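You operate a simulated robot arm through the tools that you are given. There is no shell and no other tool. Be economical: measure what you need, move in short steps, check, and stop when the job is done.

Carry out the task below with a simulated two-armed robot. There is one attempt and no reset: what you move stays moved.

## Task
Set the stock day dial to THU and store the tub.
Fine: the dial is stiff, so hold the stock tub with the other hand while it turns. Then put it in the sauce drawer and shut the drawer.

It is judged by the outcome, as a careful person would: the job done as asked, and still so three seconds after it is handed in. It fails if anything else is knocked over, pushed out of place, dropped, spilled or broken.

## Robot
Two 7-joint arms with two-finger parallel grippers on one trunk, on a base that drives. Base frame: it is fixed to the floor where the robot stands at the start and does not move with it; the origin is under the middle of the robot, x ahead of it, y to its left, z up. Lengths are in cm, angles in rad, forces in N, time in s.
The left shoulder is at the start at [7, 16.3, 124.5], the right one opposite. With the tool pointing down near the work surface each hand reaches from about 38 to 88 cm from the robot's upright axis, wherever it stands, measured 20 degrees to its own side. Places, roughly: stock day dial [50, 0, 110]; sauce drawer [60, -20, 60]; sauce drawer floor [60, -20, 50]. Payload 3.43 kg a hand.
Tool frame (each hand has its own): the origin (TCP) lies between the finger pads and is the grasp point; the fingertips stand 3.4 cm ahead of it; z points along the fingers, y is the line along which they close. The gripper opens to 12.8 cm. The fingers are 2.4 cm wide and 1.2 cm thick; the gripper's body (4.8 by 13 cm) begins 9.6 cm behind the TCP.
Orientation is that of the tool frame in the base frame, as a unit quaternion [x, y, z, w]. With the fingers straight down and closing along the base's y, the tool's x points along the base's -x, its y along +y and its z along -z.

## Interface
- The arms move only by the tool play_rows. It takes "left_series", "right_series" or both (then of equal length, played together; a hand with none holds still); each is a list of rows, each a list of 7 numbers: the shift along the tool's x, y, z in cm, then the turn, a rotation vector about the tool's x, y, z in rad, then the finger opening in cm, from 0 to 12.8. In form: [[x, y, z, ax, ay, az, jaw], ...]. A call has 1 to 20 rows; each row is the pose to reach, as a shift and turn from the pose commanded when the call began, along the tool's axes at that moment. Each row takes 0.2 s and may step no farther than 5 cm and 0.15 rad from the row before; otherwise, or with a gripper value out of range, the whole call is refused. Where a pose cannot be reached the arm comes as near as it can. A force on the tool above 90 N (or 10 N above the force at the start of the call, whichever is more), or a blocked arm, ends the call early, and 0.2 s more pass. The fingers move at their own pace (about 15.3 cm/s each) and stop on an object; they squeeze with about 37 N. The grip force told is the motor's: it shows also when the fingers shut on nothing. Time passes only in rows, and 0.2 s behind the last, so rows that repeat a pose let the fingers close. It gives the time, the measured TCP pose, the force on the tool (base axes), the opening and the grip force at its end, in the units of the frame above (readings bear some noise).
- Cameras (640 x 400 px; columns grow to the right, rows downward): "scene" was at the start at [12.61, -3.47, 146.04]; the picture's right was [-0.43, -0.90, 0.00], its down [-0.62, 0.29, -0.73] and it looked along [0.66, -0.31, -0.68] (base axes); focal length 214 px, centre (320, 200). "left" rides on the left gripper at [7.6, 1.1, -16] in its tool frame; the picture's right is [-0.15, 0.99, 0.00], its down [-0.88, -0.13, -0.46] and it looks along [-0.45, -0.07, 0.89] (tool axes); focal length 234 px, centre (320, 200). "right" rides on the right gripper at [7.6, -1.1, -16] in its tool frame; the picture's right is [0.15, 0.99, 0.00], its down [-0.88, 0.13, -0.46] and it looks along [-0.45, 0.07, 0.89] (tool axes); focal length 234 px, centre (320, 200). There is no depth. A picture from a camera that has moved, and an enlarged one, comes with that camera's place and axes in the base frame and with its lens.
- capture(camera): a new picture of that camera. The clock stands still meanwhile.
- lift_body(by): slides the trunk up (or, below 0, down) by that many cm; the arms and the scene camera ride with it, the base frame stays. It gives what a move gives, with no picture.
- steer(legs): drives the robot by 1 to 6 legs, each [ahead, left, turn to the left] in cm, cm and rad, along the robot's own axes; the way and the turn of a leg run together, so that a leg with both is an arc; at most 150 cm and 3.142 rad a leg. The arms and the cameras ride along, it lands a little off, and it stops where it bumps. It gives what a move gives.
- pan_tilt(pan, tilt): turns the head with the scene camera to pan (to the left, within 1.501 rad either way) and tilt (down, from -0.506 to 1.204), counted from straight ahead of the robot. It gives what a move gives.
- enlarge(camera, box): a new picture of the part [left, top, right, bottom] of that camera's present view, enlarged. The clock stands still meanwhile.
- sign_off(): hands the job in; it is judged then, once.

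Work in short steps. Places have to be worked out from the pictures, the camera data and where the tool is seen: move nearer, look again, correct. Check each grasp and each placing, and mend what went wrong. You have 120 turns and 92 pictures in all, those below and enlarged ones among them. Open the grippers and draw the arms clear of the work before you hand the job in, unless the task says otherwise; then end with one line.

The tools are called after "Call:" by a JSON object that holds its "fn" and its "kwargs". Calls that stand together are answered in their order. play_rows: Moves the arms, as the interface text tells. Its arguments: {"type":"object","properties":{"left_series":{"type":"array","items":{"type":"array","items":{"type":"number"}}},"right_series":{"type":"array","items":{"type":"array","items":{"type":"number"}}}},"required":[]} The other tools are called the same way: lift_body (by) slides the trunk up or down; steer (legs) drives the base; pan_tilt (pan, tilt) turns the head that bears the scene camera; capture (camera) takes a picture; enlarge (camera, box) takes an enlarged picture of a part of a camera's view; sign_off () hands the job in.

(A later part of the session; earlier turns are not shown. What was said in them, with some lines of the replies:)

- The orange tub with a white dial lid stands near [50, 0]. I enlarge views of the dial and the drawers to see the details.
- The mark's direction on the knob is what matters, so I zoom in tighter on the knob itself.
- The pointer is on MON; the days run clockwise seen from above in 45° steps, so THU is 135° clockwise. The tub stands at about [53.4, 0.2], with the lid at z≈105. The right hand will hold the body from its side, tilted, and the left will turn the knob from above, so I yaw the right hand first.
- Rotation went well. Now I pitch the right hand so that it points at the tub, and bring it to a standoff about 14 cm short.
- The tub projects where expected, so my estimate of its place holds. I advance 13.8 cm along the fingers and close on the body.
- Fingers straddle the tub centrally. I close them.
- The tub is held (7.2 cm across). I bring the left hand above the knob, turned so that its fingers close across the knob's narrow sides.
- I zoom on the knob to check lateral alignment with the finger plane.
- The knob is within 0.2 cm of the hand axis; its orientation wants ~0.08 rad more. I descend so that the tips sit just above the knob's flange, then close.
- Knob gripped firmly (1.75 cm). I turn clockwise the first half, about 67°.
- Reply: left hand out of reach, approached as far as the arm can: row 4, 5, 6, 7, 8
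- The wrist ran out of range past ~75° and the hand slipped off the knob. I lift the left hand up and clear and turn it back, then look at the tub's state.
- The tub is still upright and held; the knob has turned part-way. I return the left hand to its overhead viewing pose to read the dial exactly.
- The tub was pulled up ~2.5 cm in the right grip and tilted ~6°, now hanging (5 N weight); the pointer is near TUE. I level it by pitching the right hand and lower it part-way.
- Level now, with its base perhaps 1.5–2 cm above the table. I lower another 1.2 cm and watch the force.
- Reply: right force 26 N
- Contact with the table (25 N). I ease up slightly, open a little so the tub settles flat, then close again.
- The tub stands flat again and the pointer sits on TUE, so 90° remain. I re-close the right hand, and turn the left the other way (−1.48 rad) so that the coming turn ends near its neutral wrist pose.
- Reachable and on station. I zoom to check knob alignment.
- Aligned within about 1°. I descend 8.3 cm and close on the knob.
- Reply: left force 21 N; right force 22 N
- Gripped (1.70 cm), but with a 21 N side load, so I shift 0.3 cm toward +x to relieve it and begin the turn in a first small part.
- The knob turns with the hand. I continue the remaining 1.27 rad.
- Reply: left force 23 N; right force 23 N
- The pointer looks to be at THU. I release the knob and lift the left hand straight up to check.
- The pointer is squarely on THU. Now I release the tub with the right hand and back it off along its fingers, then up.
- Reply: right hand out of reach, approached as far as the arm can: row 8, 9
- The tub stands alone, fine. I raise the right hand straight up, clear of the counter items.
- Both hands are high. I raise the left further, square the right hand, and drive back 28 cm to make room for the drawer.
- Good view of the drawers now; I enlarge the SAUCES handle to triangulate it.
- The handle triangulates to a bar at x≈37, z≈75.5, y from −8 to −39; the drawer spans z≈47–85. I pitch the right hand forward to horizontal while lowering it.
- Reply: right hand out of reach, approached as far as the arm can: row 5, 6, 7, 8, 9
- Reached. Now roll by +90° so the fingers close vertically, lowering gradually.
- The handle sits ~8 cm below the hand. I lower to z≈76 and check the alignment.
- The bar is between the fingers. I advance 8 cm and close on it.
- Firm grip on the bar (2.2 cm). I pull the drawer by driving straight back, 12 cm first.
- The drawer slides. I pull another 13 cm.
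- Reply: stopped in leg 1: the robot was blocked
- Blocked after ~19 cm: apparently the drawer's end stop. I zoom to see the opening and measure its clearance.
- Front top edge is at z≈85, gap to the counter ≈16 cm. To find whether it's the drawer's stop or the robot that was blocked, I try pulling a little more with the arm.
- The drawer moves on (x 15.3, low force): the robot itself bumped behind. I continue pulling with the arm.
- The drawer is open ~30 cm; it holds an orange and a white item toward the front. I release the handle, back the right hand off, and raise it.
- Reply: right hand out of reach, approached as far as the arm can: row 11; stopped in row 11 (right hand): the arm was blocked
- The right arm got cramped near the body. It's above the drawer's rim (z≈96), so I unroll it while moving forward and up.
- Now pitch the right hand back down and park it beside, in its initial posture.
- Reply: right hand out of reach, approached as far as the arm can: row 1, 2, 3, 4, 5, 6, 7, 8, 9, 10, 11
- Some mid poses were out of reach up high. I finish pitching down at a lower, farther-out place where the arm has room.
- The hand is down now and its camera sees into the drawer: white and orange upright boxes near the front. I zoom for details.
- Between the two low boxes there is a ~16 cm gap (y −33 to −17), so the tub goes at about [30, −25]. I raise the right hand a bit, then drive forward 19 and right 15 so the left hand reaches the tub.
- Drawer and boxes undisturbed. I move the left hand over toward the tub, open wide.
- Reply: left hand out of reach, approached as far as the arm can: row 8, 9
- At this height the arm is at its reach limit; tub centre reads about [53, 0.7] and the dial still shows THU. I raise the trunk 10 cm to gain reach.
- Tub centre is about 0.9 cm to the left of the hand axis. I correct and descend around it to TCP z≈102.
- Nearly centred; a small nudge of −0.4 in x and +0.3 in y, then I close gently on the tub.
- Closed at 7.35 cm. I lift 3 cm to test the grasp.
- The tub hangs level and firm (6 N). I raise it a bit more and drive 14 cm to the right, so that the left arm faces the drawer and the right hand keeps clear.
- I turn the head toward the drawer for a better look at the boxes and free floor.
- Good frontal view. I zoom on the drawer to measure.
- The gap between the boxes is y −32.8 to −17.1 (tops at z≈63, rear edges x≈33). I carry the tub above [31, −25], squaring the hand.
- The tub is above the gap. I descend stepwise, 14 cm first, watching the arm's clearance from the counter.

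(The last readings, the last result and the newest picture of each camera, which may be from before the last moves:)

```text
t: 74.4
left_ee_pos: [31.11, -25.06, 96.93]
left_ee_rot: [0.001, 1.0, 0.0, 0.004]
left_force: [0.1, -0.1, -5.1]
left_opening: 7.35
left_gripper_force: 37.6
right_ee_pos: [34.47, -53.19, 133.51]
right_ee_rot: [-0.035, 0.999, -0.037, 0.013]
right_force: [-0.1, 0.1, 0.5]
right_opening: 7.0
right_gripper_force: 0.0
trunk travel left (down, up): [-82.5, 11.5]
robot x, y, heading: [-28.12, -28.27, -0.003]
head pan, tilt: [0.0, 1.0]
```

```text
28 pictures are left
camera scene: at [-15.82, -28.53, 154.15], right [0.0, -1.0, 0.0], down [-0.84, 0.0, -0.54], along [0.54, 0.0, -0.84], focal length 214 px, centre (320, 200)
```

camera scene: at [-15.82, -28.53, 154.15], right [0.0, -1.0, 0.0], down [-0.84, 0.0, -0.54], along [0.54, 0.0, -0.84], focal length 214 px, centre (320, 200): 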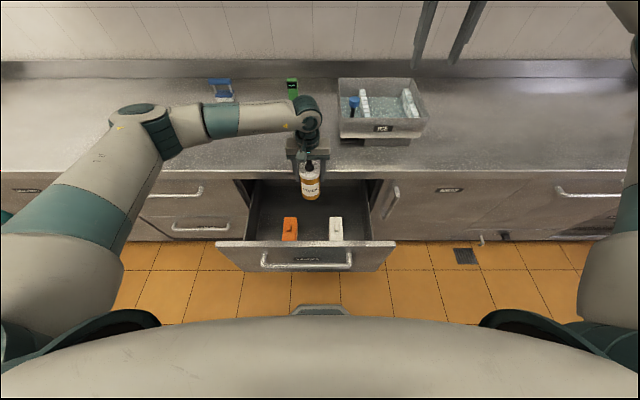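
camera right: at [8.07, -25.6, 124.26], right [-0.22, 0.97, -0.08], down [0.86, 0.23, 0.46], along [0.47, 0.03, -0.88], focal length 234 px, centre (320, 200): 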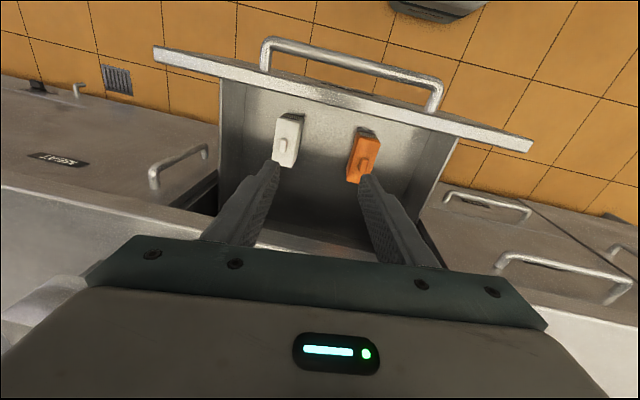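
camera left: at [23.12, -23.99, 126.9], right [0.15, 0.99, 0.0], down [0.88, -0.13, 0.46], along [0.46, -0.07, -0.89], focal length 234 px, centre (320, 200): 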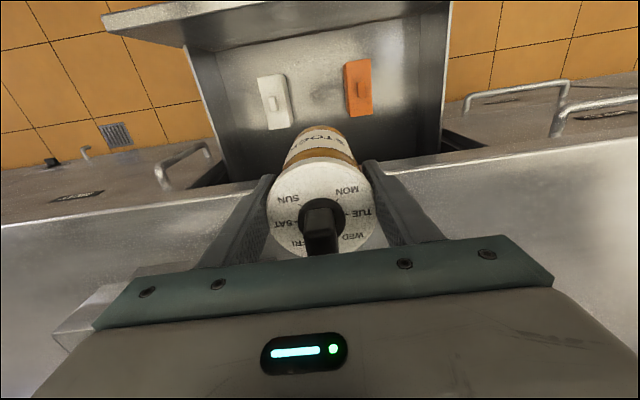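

Clear so far. Another 14 cm down.

Call:
{"fn": "play_rows", "kwargs": {"left_series": [[0, 0, 3.5, 0, 0, 0, 5], [0, 0, 7, 0, 0, 0, 5], [0, 0, 10.5, 0, 0, 0, 5], [0, 0, 14, 0, 0, 0, 5], [0, 0, 14, 0, 0, 0, 5]]}}

Call:
{"fn": "capture", "kwargs": {"camera": "scene"}}

Call:
{"fn": "capture", "kwargs": {"camera": "left"}}

```text
t: 75.6
left_ee_pos: [31.04, -24.83, 82.96]
left_ee_rot: [0.0, 1.0, 0.001, 0.003]
left_force: [-0.4, 0.2, -4.7]
left_opening: 7.34
left_gripper_force: 37.1
right_ee_pos: [34.41, -53.19, 133.46]
right_ee_rot: [-0.035, 0.999, -0.037, 0.013]
right_force: [-0.5, -0.2, 1.3]
right_opening: 7.0
right_gripper_force: 0.0
trunk travel left (down, up): [-82.5, 11.5]
robot x, y, heading: [-28.05, -28.32, -0.002]
head pan, tilt: [0.0, 1.0]
```

```text
27 pictures are left
camera scene: at [-15.84, -28.53, 154.15], right [0.0, -1.0, 0.0], down [-0.84, 0.0, -0.54], along [0.54, 0.0, -0.84], focal length 214 px, centre (320, 200)
```

scene: 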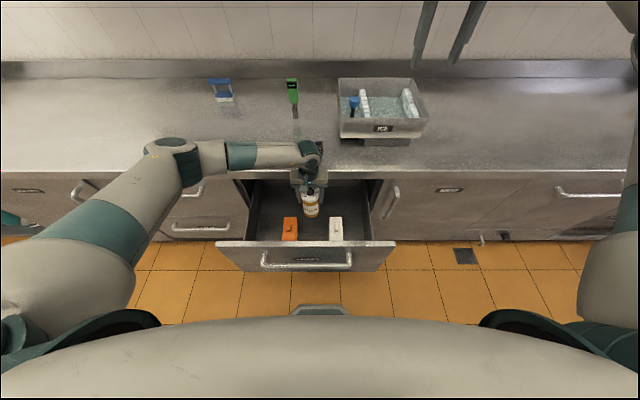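

```text
26 pictures are left
camera left: at [23.26, -23.68, 98.9], right [0.15, 0.99, 0.0], down [0.88, -0.13, 0.46], along [0.46, -0.07, -0.89], focal length 234 px, centre (320, 200)
```

left: 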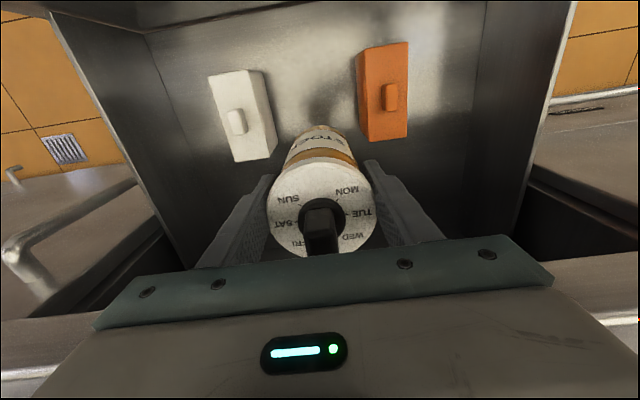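

The tub fits between the boxes (gap centre y≈−25.4). To keep the forearm steep over the drawer side, I raise the trunk 5 cm, then lower the hand 15 cm with a small shift to the gap's centre.

Call:
{"fn": "lift_body", "kwargs": {"by": 5}}

Call:
{"fn": "play_rows", "kwargs": {"left_series": [[0, -0.4, 3, 0, 0, 0, 5], [0, -0.4, 6, 0, 0, 0, 5], [0, -0.4, 9, 0, 0, 0, 5], [0, -0.4, 12, 0, 0, 0, 5], [0, -0.4, 15, 0, 0, 0, 5], [0, -0.4, 15, 0, 0, 0, 5]]}}

Call:
{"fn": "capture", "kwargs": {"camera": "scene"}}

Call:
{"fn": "capture", "kwargs": {"camera": "left"}}

```text
t: 76.5
left_ee_pos: [31.14, -24.88, 87.99]
left_ee_rot: [0.002, 1.0, 0.0, 0.003]
left_force: [-0.1, -1.1, -5.5]
left_opening: 7.37
left_gripper_force: 37.2
right_ee_pos: [34.47, -53.17, 138.44]
right_ee_rot: [-0.035, 0.999, -0.037, 0.014]
right_force: [0.7, 0.1, 0.0]
right_opening: 7.0
right_gripper_force: 0.0
trunk travel left (down, up): [-87.5, 6.5]
robot x, y, heading: [-28.01, -28.65, -0.001]
head pan, tilt: [0.0, 1.0]
```

```text
t: 77.9
left_ee_pos: [31.25, -25.3, 73.02]
left_ee_rot: [0.002, 1.0, 0.001, 0.004]
left_force: [-0.5, -0.2, -5.5]
left_opening: 7.38
left_gripper_force: 37.0
right_ee_pos: [34.57, -53.17, 138.56]
right_ee_rot: [-0.035, 0.999, -0.037, 0.013]
right_force: [0.4, -0.2, -0.3]
right_opening: 7.02
right_gripper_force: 0.0
trunk travel left (down, up): [-87.5, 6.5]
robot x, y, heading: [-28.28, -28.64, 0.0]
head pan, tilt: [0.0, 1.0]
```

```text
25 pictures are left
camera scene: at [-15.82, -28.51, 159.15], right [0.0, -1.0, 0.0], down [-0.84, 0.0, -0.54], along [0.54, 0.0, -0.84], focal length 214 px, centre (320, 200)
```

scene: 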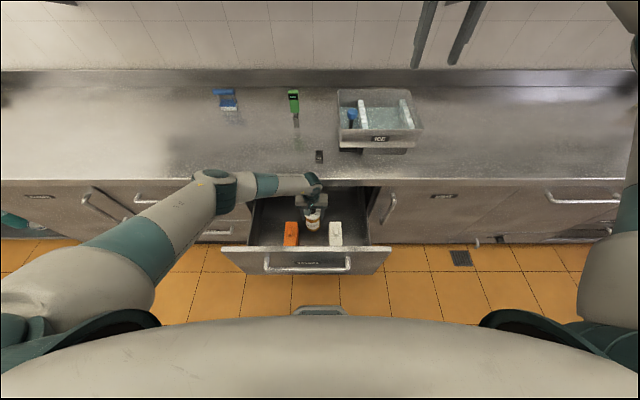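

```text
24 pictures are left
camera left: at [23.41, -24.09, 88.93], right [0.15, 0.99, 0.0], down [0.88, -0.13, 0.46], along [0.46, -0.07, -0.89], focal length 234 px, centre (320, 200)
```

left: 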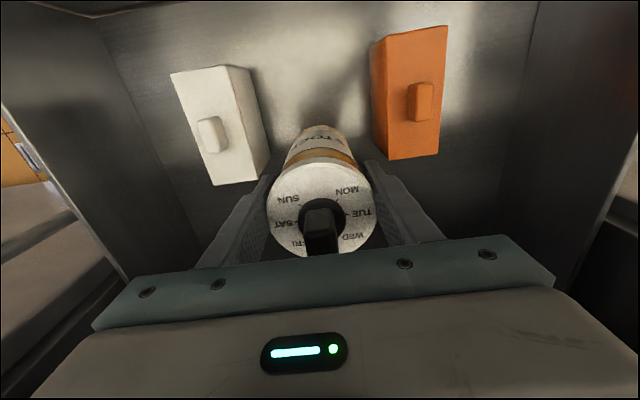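

All clear: the forearm slopes up. Down another 8 cm.

Call:
{"fn": "play_rows", "kwargs": {"left_series": [[0, 0, 3, 0, 0, 0, 5], [0, 0, 6, 0, 0, 0, 5], [0, 0, 8, 0, 0, 0, 5], [0, 0, 8, 0, 0, 0, 5]]}}

Call:
{"fn": "capture", "kwargs": {"camera": "left"}}

```text
t: 78.9
left_ee_pos: [31.1, -25.0, 64.95]
left_ee_rot: [0.001, 1.0, 0.001, 0.003]
left_force: [-0.3, -0.6, -4.8]
left_opening: 7.36
left_gripper_force: 36.9
right_ee_pos: [34.55, -53.29, 138.42]
right_ee_rot: [-0.035, 0.999, -0.037, 0.013]
right_force: [-0.7, -0.1, -0.5]
right_opening: 6.98
right_gripper_force: 0.0
trunk travel left (down, up): [-87.5, 6.5]
robot x, y, heading: [-28.38, -28.33, 0.002]
head pan, tilt: [0.0, 1.0]
```

```text
23 pictures are left
camera left: at [23.31, -23.94, 80.93], right [0.15, 0.99, 0.0], down [0.88, -0.13, 0.46], along [0.46, -0.07, -0.89], focal length 234 px, centre (320, 200)
```

left: 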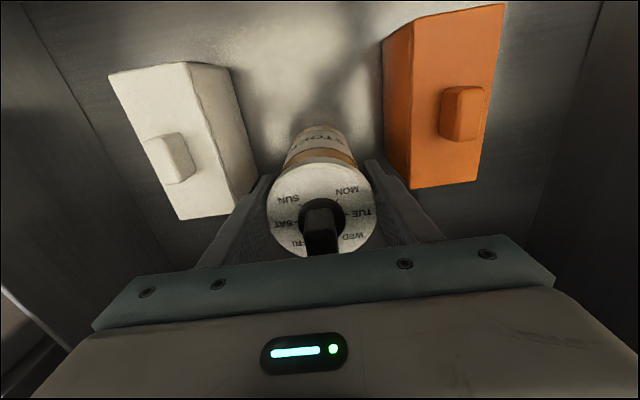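

Base is about 2.7 cm above the nominal floor. I lower 2 cm, then feel for contact.

Call:
{"fn": "play_rows", "kwargs": {"left_series": [[0, 0, 0.7, 0, 0, 0, 5], [0, 0, 1.4, 0, 0, 0, 5], [0, 0, 2.1, 0, 0, 0, 5], [0, 0, 2.1, 0, 0, 0, 5]]}}

Call:
{"fn": "play_rows", "kwargs": {"left_series": [[0, 0, 0.25, 0, 0, 0, 5], [0, 0, 0.5, 0, 0, 0, 5], [0, 0, 0.5, 0, 0, 0, 5]]}}

```text
t: 79.9
left_ee_pos: [31.01, -25.19, 63.25]
left_ee_rot: [0.001, 1.0, 0.0, 0.007]
left_force: [2.1, -1.7, 29.3]
left_opening: 7.33
left_gripper_force: 37.0
right_ee_pos: [34.15, -53.25, 138.63]
right_ee_rot: [-0.034, 0.999, -0.038, 0.015]
right_force: [0.3, 0.0, -0.2]
right_opening: 7.01
right_gripper_force: 0.0
trunk travel left (down, up): [-87.5, 6.5]
robot x, y, heading: [-27.89, -28.65, -0.0]
head pan, tilt: [0.0, 1.0]
```

```text
t: 80.7
left_ee_pos: [31.01, -25.15, 63.16]
left_ee_rot: [0.001, 1.0, -0.001, 0.006]
left_force: [2.7, -2.7, 21.4]
left_opening: 7.33
left_gripper_force: 37.4
left hand out of reach, approached as far as the arm can: row 1, 2, 3
right_ee_pos: [34.21, -53.34, 138.56]
right_ee_rot: [-0.035, 0.999, -0.037, 0.014]
right_force: [0.3, 0.0, -0.2]
right_opening: 7.0
right_gripper_force: 0.1
trunk travel left (down, up): [-87.5, 6.5]
robot x, y, heading: [-27.77, -28.45, -0.002]
head pan, tilt: [0.0, 1.0]
```

The tub is on the drawer floor (contact at TCP z≈63.2). I ease up slightly and open to 9.2 cm.

Call:
{"fn": "play_rows", "kwargs": {"left_series": [[0, 0, -0.5, 0, 0, 0, 5], [0, 0, -0.5, 0, 0, 0, 7.4], [0, 0, -0.5, 0, 0, 0, 8.4], [0, 0, -0.5, 0, 0, 0, 9.2], [0, 0, -0.5, 0, 0, 0, 9.2]]}}

Call:
{"fn": "capture", "kwargs": {"camera": "left"}}

```text
t: 81.9
left_ee_pos: [31.18, -25.05, 63.52]
left_ee_rot: [0.001, 1.0, 0.001, 0.003]
left_force: [0.1, 0.1, 0.1]
left_opening: 9.19
left_gripper_force: 0.1
right_ee_pos: [34.31, -53.18, 138.49]
right_ee_rot: [-0.035, 0.999, -0.037, 0.014]
right_force: [0.4, 0.7, -0.4]
right_opening: 6.99
right_gripper_force: 0.1
trunk travel left (down, up): [-87.5, 6.5]
robot x, y, heading: [-27.73, -28.93, -0.004]
head pan, tilt: [0.0, 1.0]
```

```text
22 pictures are left
camera left: at [23.36, -23.92, 79.48], right [0.15, 0.99, 0.0], down [0.88, -0.13, 0.46], along [0.46, -0.07, -0.89], focal length 234 px, centre (320, 200)
```

left: 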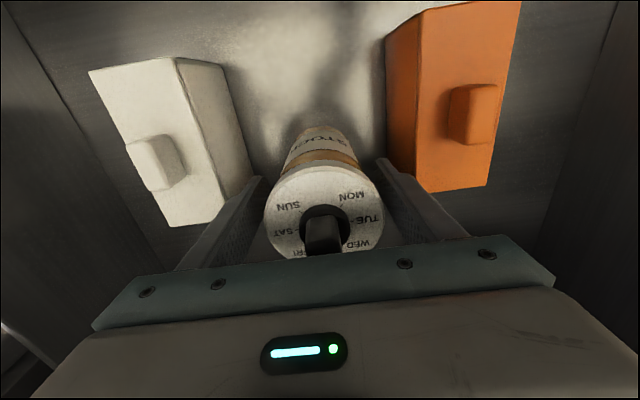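

Released. I lift straight up.

Call:
{"fn": "play_rows", "kwargs": {"left_series": [[0, 0, -1.5, 0, 0, 0, 9.2], [0, 0, -4, 0, 0, 0, 9.2], [0, 0, -8, 0, 0, 0, 9.2], [0, 0, -12, 0, 0, 0, 9.2], [0, 0, -16, 0, 0, 0, 9.2], [0, 0, -20, 0, 0, 0, 9.2], [0, 0, -24, 0, 0, 0, 9.2], [0, 0, -28, 0, 0, 0, 9.2], [0, 0, -32, 0, 0, 0, 9.2], [0, 0, -36, 0, 0, 0, 9.2], [0, 0, -40, 0, 0, 0, 9.2], [0, 0, -44, 0, 0, 0, 9.2]]}}

Call:
{"fn": "capture", "kwargs": {"camera": "scene"}}

Call:
{"fn": "capture", "kwargs": {"camera": "left"}}

```text
t: 84.5
left_ee_pos: [30.98, -25.53, 107.7]
left_ee_rot: [0.001, 1.0, 0.001, 0.004]
left_force: [0.4, 0.1, -0.7]
left_opening: 9.19
left_gripper_force: 0.0
right_ee_pos: [34.41, -53.31, 138.56]
right_ee_rot: [-0.035, 0.999, -0.038, 0.014]
right_force: [0.9, 0.5, 0.6]
right_opening: 6.99
right_gripper_force: 0.1
trunk travel left (down, up): [-87.5, 6.5]
robot x, y, heading: [-28.05, -28.88, -0.0]
head pan, tilt: [0.0, 1.0]
```

```text
21 pictures are left
camera scene: at [-15.92, -28.56, 159.15], right [0.0, -1.0, 0.0], down [-0.84, 0.0, -0.54], along [0.54, 0.0, -0.84], focal length 214 px, centre (320, 200)
```

scene: 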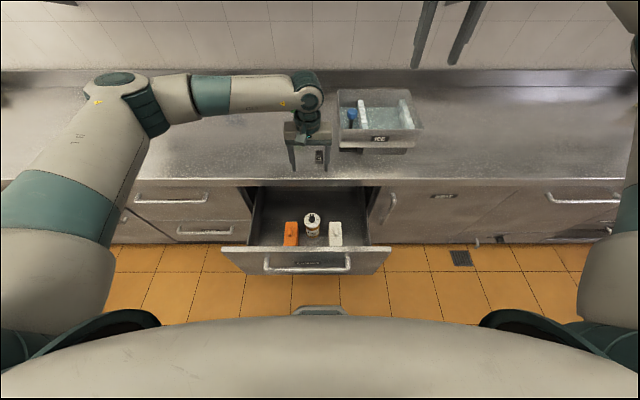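

```text
20 pictures are left
camera left: at [23.19, -24.37, 123.68], right [0.15, 0.99, 0.0], down [0.88, -0.13, 0.46], along [0.46, -0.07, -0.89], focal length 234 px, centre (320, 200)
```

left: 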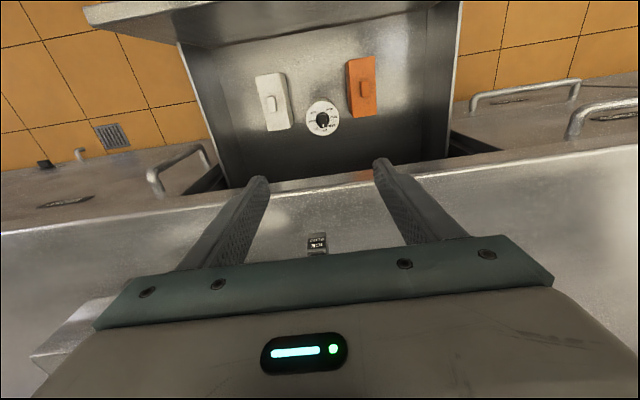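

The tub stands upright between the boxes, below the rim. To shut the drawer I will push its handle with the left hand, fingers down, while driving forward. First I back off 18 cm.

Call:
{"fn": "steer", "kwargs": {"legs": [[-18, 0, 0]]}}

Call:
{"fn": "play_rows", "kwargs": {"left_series": [[2.5, 0, 0, 0, 0, 0, 8], [5, 0, 0, 0, 0, 0, 8], [7.5, 0.5, 0, 0, 0, 0, 8], [10, 1, 0, 0, 0, 0, 8], [12.5, 1.5, 0, 0, 0, 0, 8], [12.5, 2, 0, 0, 0, 0, 8]]}}

Call:
{"fn": "capture", "kwargs": {"camera": "scene"}}

```text
t: 86.0
left_ee_pos: [13.65, -25.53, 107.55]
left_ee_rot: [0.001, 1.0, 0.001, 0.002]
left_force: [0.2, 0.0, 0.3]
left_opening: 9.2
left_gripper_force: 0.1
right_ee_pos: [17.09, -53.15, 138.25]
right_ee_rot: [-0.035, 0.999, -0.038, 0.012]
right_force: [0.6, -0.2, -0.6]
right_opening: 6.97
right_gripper_force: 0.0
trunk travel left (down, up): [-87.5, 6.5]
robot x, y, heading: [-45.64, -28.64, -0.005]
head pan, tilt: [0.0, 1.0]
```

```text
t: 87.4
left_ee_pos: [0.83, -23.35, 107.63]
left_ee_rot: [0.0, 1.0, 0.0, 0.002]
left_force: [0.3, -0.5, 0.1]
left_opening: 7.99
left_gripper_force: 0.2
right_ee_pos: [16.75, -53.06, 138.42]
right_ee_rot: [-0.035, 0.999, -0.038, 0.014]
right_force: [0.0, -0.1, 0.6]
right_opening: 7.01
right_gripper_force: 0.2
trunk travel left (down, up): [-87.5, 6.5]
robot x, y, heading: [-45.78, -28.57, -0.007]
head pan, tilt: [0.0, 1.0]
```

```text
19 pictures are left
camera scene: at [-33.62, -28.49, 159.15], right [0.0, -1.0, 0.0], down [-0.84, 0.0, -0.54], along [0.54, 0.0, -0.84], focal length 214 px, centre (320, 200)
```

scene: 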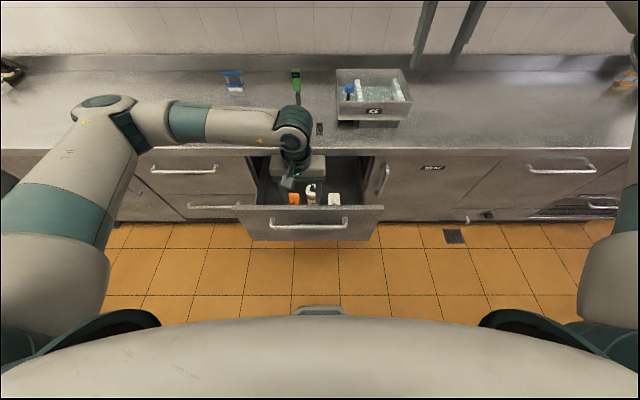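

The handle is at x≈7; the hand at x≈0.8 is in front of it. I descend to z≈77.

Call:
{"fn": "play_rows", "kwargs": {"left_series": [[0, 0, 4, 0, 0, 0, 8], [0, 0, 8, 0, 0, 0, 8], [0, 0, 12, 0, 0, 0, 8], [0, 0, 16, 0, 0, 0, 8], [0, 0, 20, 0, 0, 0, 8], [0, 0, 24, 0, 0, 0, 8], [0, 0, 28, 0, 0, 0, 8], [0, 0, 30.3, 0, 0, 0, 8], [0, 0, 30.3, 0, 0, 0, 8]]}}

Call:
{"fn": "capture", "kwargs": {"camera": "scene"}}

Call:
{"fn": "capture", "kwargs": {"camera": "left"}}

```text
t: 89.4
left_ee_pos: [0.96, -23.53, 77.43]
left_ee_rot: [0.001, 1.0, 0.001, 0.003]
left_force: [0.4, 0.4, -0.2]
left_opening: 8.0
left_gripper_force: 0.0
right_ee_pos: [16.86, -53.2, 138.51]
right_ee_rot: [-0.035, 0.999, -0.038, 0.013]
right_force: [0.3, -0.6, 0.2]
right_opening: 6.99
right_gripper_force: 0.0
trunk travel left (down, up): [-87.5, 6.5]
robot x, y, heading: [-45.57, -28.88, 0.0]
head pan, tilt: [0.0, 1.0]
```

```text
18 pictures are left
camera scene: at [-33.59, -28.51, 159.15], right [0.0, -1.0, 0.0], down [-0.84, 0.0, -0.54], along [0.54, 0.0, -0.84], focal length 214 px, centre (320, 200)
```

scene: 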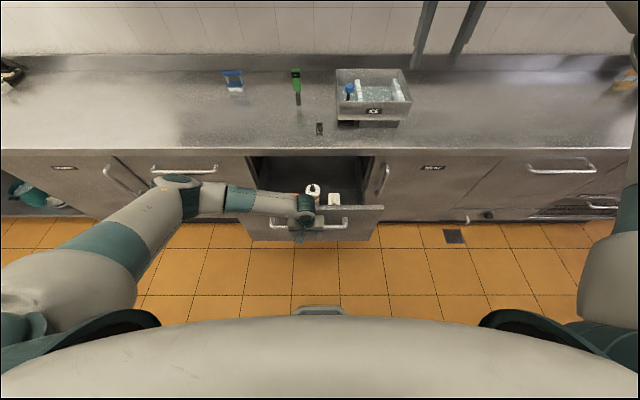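

```text
17 pictures are left
camera left: at [-6.73, -22.45, 93.19], right [0.15, 0.99, 0.0], down [0.88, -0.13, 0.46], along [0.46, -0.07, -0.89], focal length 234 px, centre (320, 200)
```

left: 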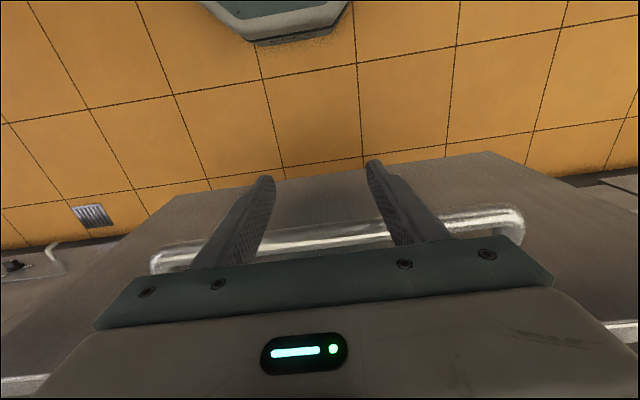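

The fingers stand in front of the bar. I ease them to contact with the arm first.

Call:
{"fn": "play_rows", "kwargs": {"left_series": [[-1, 0, 0, 0, 0, 0, 8], [-2, 0, 0, 0, 0, 0, 8], [-3, 0, 0, 0, 0, 0, 8], [-3.8, 0, 0, 0, 0, 0, 8], [-4.4, 0, 0, 0, 0, 0, 8], [-5, 0, 0, 0, 0, 0, 8]]}}

Call:
{"fn": "steer", "kwargs": {"legs": [[6, 0, 0]]}}

Call:
{"fn": "capture", "kwargs": {"camera": "scene"}}

```text
t: 90.8
left_ee_pos: [6.2, -23.49, 77.37]
left_ee_rot: [0.001, 1.0, 0.001, 0.004]
left_force: [-0.6, 0.6, 0.1]
left_opening: 8.0
left_gripper_force: 0.0
right_ee_pos: [16.72, -53.18, 138.46]
right_ee_rot: [-0.036, 0.999, -0.038, 0.014]
right_force: [-0.2, -0.1, 0.2]
right_opening: 6.98
right_gripper_force: 0.1
trunk travel left (down, up): [-87.5, 6.5]
robot x, y, heading: [-45.86, -28.43, 0.001]
head pan, tilt: [0.0, 1.0]
```

```text
t: 91.8
left_ee_pos: [11.59, -23.33, 77.82]
left_ee_rot: [0.001, 1.0, 0.001, 0.007]
left_force: [-0.1, 0.1, -0.1]
left_opening: 7.99
left_gripper_force: 0.1
right_ee_pos: [21.79, -53.11, 138.99]
right_ee_rot: [-0.036, 0.999, -0.037, 0.016]
right_force: [-0.5, 0.5, 0.7]
right_opening: 7.01
right_gripper_force: 0.0
trunk travel left (down, up): [-87.5, 6.5]
robot x, y, heading: [-39.49, -28.25, -0.0]
head pan, tilt: [0.0, 1.0]
```

```text
16 pictures are left
camera scene: at [-28.63, -28.48, 159.25], right [0.0, -1.0, 0.0], down [-0.84, 0.0, -0.55], along [0.55, 0.0, -0.84], focal length 214 px, centre (320, 200)
```

scene: 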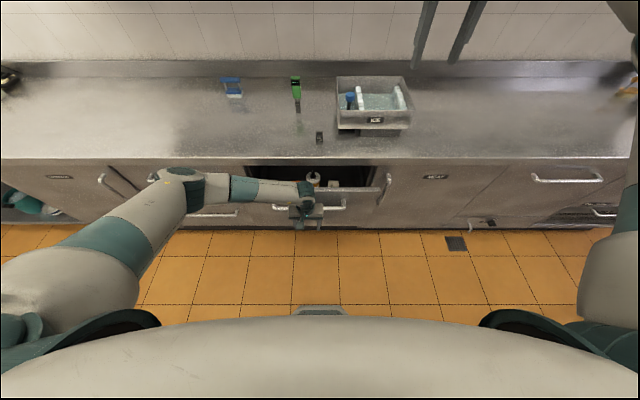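

The drawer glided ahead of the hand somewhat. I zoom to check the tub inside.

Call:
{"fn": "enlarge", "kwargs": {"camera": "scene", "box": [230, 140, 410, 250]}}

Call:
{"fn": "capture", "kwargs": {"camera": "left"}}

```text
3.56 times, centred on (320, 195) of scene
camera zoom: at [-28.63, -28.48, 159.25], right [0.0, -1.0, 0.0], down [-0.84, 0.0, -0.55], along [0.55, 0.0, -0.84], focal length 763 px, centre (320, 218)
```

zoom: 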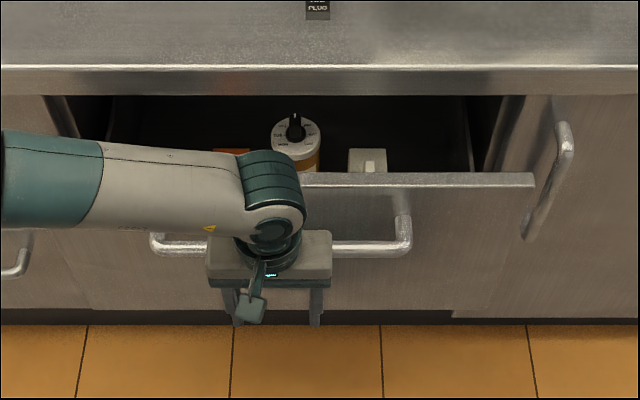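

```text
14 pictures are left
camera left: at [3.6, -22.23, 93.57], right [0.15, 0.99, 0.0], down [0.87, -0.13, 0.47], along [0.46, -0.07, -0.88], focal length 234 px, centre (320, 200)
```

left: 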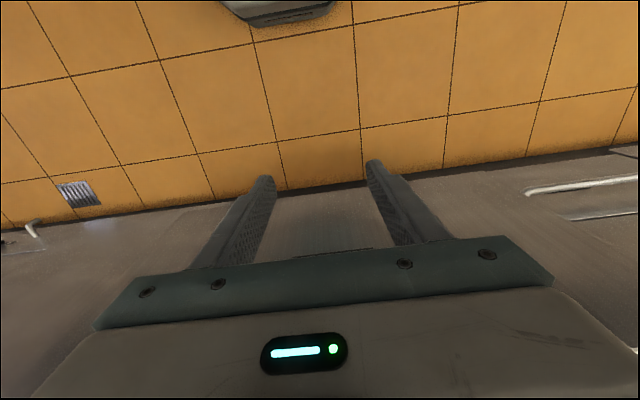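

Tub is upright; the drawer is open ~15 cm, handle at x≈21. I drive up 7 cm to close in, then push slowly with the arm.

Call:
{"fn": "steer", "kwargs": {"legs": [[7, 0, 0]]}}

Call:
{"fn": "play_rows", "kwargs": {"left_series": [[-0.6, 0, 0, 0, 0, 0, 8], [-1.2, 0, 0, 0, 0, 0, 8], [-1.8, 0, 0, 0, 0, 0, 8], [-2.4, 0, 0, 0, 0, 0, 8], [-3, 0, 0, 0, 0, 0, 8], [-3.6, 0, 0, 0, 0, 0, 8], [-4.2, 0, 0, 0, 0, 0, 8], [-4.8, 0, 0, 0, 0, 0, 8], [-5.4, 0, 0, 0, 0, 0, 8], [-6, 0, 0, 0, 0, 0, 8]]}}

Call:
{"fn": "capture", "kwargs": {"camera": "scene"}}

```text
t: 92.8
left_ee_pos: [18.6, -23.42, 77.66]
left_ee_rot: [0.002, 1.0, 0.0, 0.006]
left_force: [-1.0, 0.4, -0.4]
left_opening: 8.04
left_gripper_force: 0.1
right_ee_pos: [29.16, -53.16, 138.89]
right_ee_rot: [-0.035, 0.999, -0.037, 0.016]
right_force: [0.2, -0.1, -0.5]
right_opening: 7.01
right_gripper_force: 0.0
trunk travel left (down, up): [-87.5, 6.5]
robot x, y, heading: [-32.85, -28.67, -0.002]
head pan, tilt: [0.0, 1.0]
```

```text
t: 95.0
left_ee_pos: [24.96, -23.61, 77.44]
left_ee_rot: [0.002, 1.0, 0.002, 0.004]
left_force: [-0.8, 0.5, 0.0]
left_opening: 8.01
left_gripper_force: 0.3
right_ee_pos: [29.45, -53.28, 138.53]
right_ee_rot: [-0.035, 0.999, -0.037, 0.015]
right_force: [-0.1, -0.1, -0.1]
right_opening: 7.0
right_gripper_force: 0.0
trunk travel left (down, up): [-87.5, 6.5]
robot x, y, heading: [-32.86, -28.69, -0.004]
head pan, tilt: [0.0, 1.0]
```

```text
13 pictures are left
camera scene: at [-20.73, -28.54, 159.15], right [0.0, -1.0, 0.0], down [-0.84, 0.0, -0.54], along [0.54, 0.0, -0.84], focal length 214 px, centre (320, 200)
```

scene: 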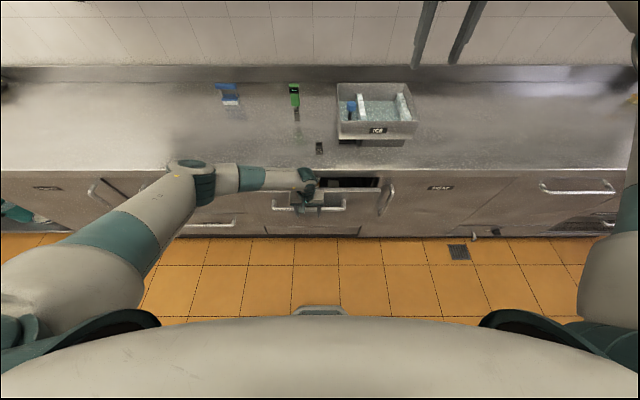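

Handle now at x≈28. I continue the slow push 8 cm.

Call:
{"fn": "play_rows", "kwargs": {"left_series": [[-0.6, 0, 0, 0, 0, 0, 8], [-1.2, 0, 0, 0, 0, 0, 8], [-1.8, 0, 0, 0, 0, 0, 8], [-2.4, 0, 0, 0, 0, 0, 8], [-3, 0, 0, 0, 0, 0, 8], [-3.6, 0, 0, 0, 0, 0, 8], [-4.2, 0, 0, 0, 0, 0, 8], [-4.8, 0, 0, 0, 0, 0, 8], [-5.4, 0, 0, 0, 0, 0, 8], [-6, 0, 0, 0, 0, 0, 8], [-6.6, 0, 0, 0, 0, 0, 8], [-7.2, 0, 0, 0, 0, 0, 8], [-8, 0, 0, 0, 0, 0, 8]]}}

Call:
{"fn": "enlarge", "kwargs": {"camera": "scene", "box": [230, 140, 410, 250]}}

```text
t: 97.8
left_ee_pos: [33.04, -23.53, 77.57]
left_ee_rot: [0.002, 1.0, 0.001, 0.004]
left_force: [0.0, -0.8, 0.1]
left_opening: 8.0
left_gripper_force: 0.1
right_ee_pos: [29.62, -53.22, 138.52]
right_ee_rot: [-0.035, 0.999, -0.038, 0.014]
right_force: [0.2, -0.8, 0.5]
right_opening: 6.99
right_gripper_force: 0.1
trunk travel left (down, up): [-87.5, 6.5]
robot x, y, heading: [-32.96, -28.38, 0.0]
head pan, tilt: [0.0, 1.0]
```

```text
3.56 times, centred on (320, 195) of scene
camera zoom: at [-20.71, -28.56, 159.15], right [0.0, -1.0, 0.0], down [-0.84, 0.0, -0.54], along [0.54, 0.0, -0.84], focal length 763 px, centre (320, 218)
```

zoom: 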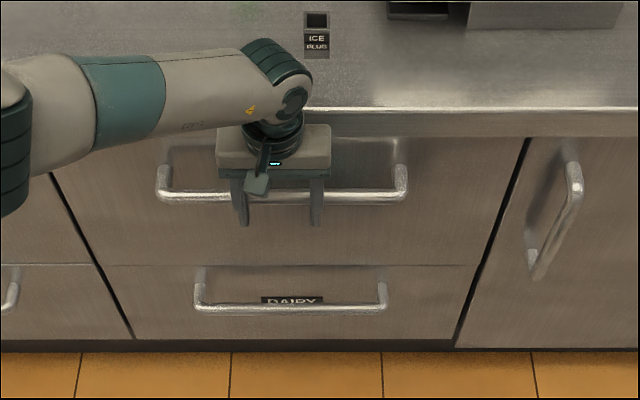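

It looks nearly or fully shut. I push 2.5 cm further to make sure it is home.

Call:
{"fn": "play_rows", "kwargs": {"left_series": [[-0.5, 0, 0, 0, 0, 0, 8], [-1, 0, 0, 0, 0, 0, 8], [-1.5, 0, 0, 0, 0, 0, 8], [-2, 0, 0, 0, 0, 0, 8], [-2.5, 0, 0, 0, 0, 0, 8], [-2.5, 0, 0, 0, 0, 0, 8]]}}

```text
t: 99.2
left_ee_pos: [33.71, -23.6, 77.41]
left_ee_rot: [0.0, 1.0, 0.002, -0.004]
left_force: [-82.1, 1.8, 11.9]
left_opening: 8.09
left_gripper_force: 0.2
right_ee_pos: [28.33, -53.17, 139.09]
right_ee_rot: [-0.034, 0.999, -0.038, 0.019]
right_force: [0.1, -0.4, 0.6]
right_opening: 6.98
right_gripper_force: 0.0
trunk travel left (down, up): [-87.5, 6.5]
robot x, y, heading: [-32.81, -28.52, 0.003]
head pan, tilt: [0.0, 1.0]
```

82 N resistance: the drawer is home. I back the left hand off and raise it clear.

Call:
{"fn": "play_rows", "kwargs": {"left_series": [[2, 0, 0, 0, 0, 0, 8], [4, 0, 0, 0, 0, 0, 8], [7, 0, 0, 0, 0, 0, 8], [10, 0, 0, 0, 0, 0, 8], [10, 0, -4, 0, 0, 0, 8], [10, 0, -8, 0, 0, 0, 8], [10, 2, -12, 0, 0, 0, 8], [10, 4, -16, 0, 0, 0, 8], [10, 6, -20, 0, 0, 0, 8], [10, 8, -24, 0, 0, 0, 8], [10, 10, -28, 0, 0, 0, 8], [10, 12, -32, 0, 0, 0, 8]]}}

Call:
{"fn": "steer", "kwargs": {"legs": [[-10, 0, 0]]}}

Call:
{"fn": "capture", "kwargs": {"camera": "scene"}}

Call:
{"fn": "enlarge", "kwargs": {"camera": "scene", "box": [200, 120, 440, 270]}}

```text
t: 101.8
left_ee_pos: [25.36, -11.82, 109.29]
left_ee_rot: [0.001, 1.0, 0.001, 0.005]
left_force: [-1.2, -0.7, -0.2]
left_opening: 7.99
left_gripper_force: 0.1
right_ee_pos: [29.5, -53.05, 138.67]
right_ee_rot: [-0.034, 0.999, -0.038, 0.014]
right_force: [-0.6, -0.2, -1.0]
right_opening: 7.01
right_gripper_force: 0.0
trunk travel left (down, up): [-87.5, 6.5]
robot x, y, heading: [-33.13, -28.64, -0.002]
head pan, tilt: [0.0, 1.0]
```

```text
t: 102.9
left_ee_pos: [15.83, -11.72, 109.11]
left_ee_rot: [0.001, 1.0, 0.0, 0.002]
left_force: [1.3, 0.4, -0.8]
left_opening: 7.97
left_gripper_force: 0.0
right_ee_pos: [20.06, -53.16, 138.32]
right_ee_rot: [-0.036, 0.999, -0.037, 0.013]
right_force: [-0.2, 0.9, -1.0]
right_opening: 7.0
right_gripper_force: 0.1
trunk travel left (down, up): [-87.5, 6.5]
robot x, y, heading: [-42.28, -28.48, -0.004]
head pan, tilt: [0.0, 1.0]
```

```text
11 pictures are left
camera scene: at [-30.23, -28.51, 159.11], right [0.0, -1.0, 0.0], down [-0.84, 0.0, -0.54], along [0.54, 0.0, -0.84], focal length 214 px, centre (320, 200)
```

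scene: 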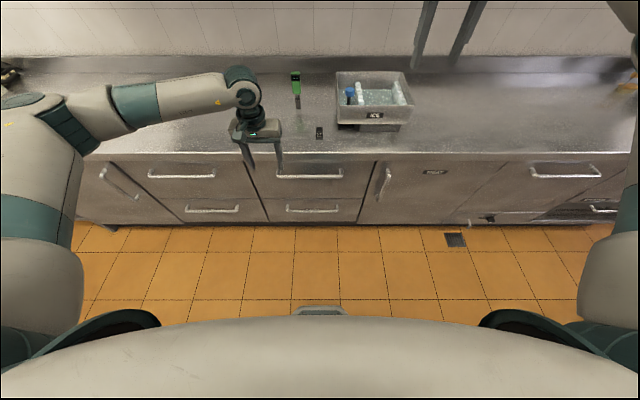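

```text
2.67 times, centred on (320, 195) of scene
camera zoom: at [-30.23, -28.51, 159.11], right [0.0, -1.0, 0.0], down [-0.84, 0.0, -0.54], along [0.54, 0.0, -0.84], focal length 572 px, centre (320, 213)
```

zoom: 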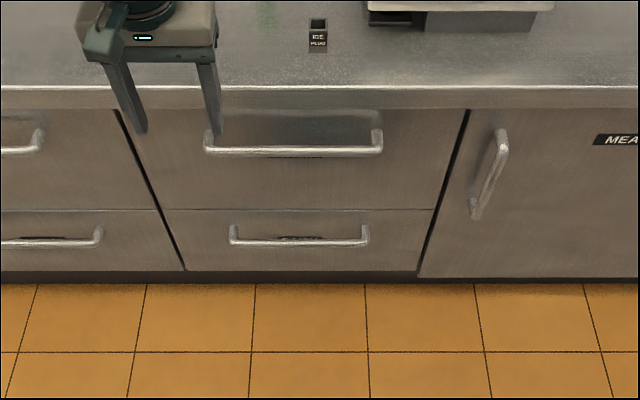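

The drawer is flush and everything else on the counter is in place. I open both grippers fully and then hand in.

Call:
{"fn": "play_rows", "kwargs": {"left_series": [[0, 0, -2, 0, 0, 0, 12.8], [0, 0, -4, 0, 0, 0, 12.8], [0, 0, -4, 0, 0, 0, 12.8]], "right_series": [[0, 0, 0, 0, 0, 0, 12.8], [0, 0, 0, 0, 0, 0, 12.8], [0, 0, 0, 0, 0, 0, 12.8]]}}

Call:
{"fn": "enlarge", "kwargs": {"camera": "scene", "box": [200, 120, 440, 270]}}

```text
t: 103.7
left_ee_pos: [15.24, -11.8, 113.46]
left_ee_rot: [0.001, 1.0, 0.002, 0.004]
left_force: [0.7, -1.1, 0.6]
left_opening: 12.78
left_gripper_force: 0.1
right_ee_pos: [19.44, -53.14, 138.76]
right_ee_rot: [-0.034, 0.999, -0.037, 0.015]
right_force: [0.0, 0.4, 0.2]
right_opening: 12.81
right_gripper_force: 0.1
trunk travel left (down, up): [-87.5, 6.5]
robot x, y, heading: [-42.9, -29.16, -0.001]
head pan, tilt: [0.0, 1.0]
```

```text
2.67 times, centred on (320, 195) of scene
camera zoom: at [-30.85, -28.5, 159.17], right [0.0, -1.0, 0.0], down [-0.84, 0.0, -0.54], along [0.54, 0.0, -0.84], focal length 572 px, centre (320, 213)
```

zoom: 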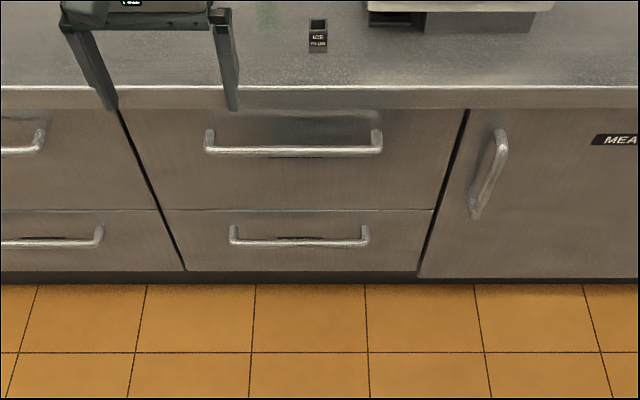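

The drawer stays shut and the arms are clear, so I hand the job in.

Call:
{"fn": "sign_off", "kwargs": {}}

```text
The job is handed in.
```

The stock day dial is set to THU, and the tub is in the sauce drawer, which is shut; the tub was upright when last seen, part-way through closing, and I did not reopen the drawer to check.
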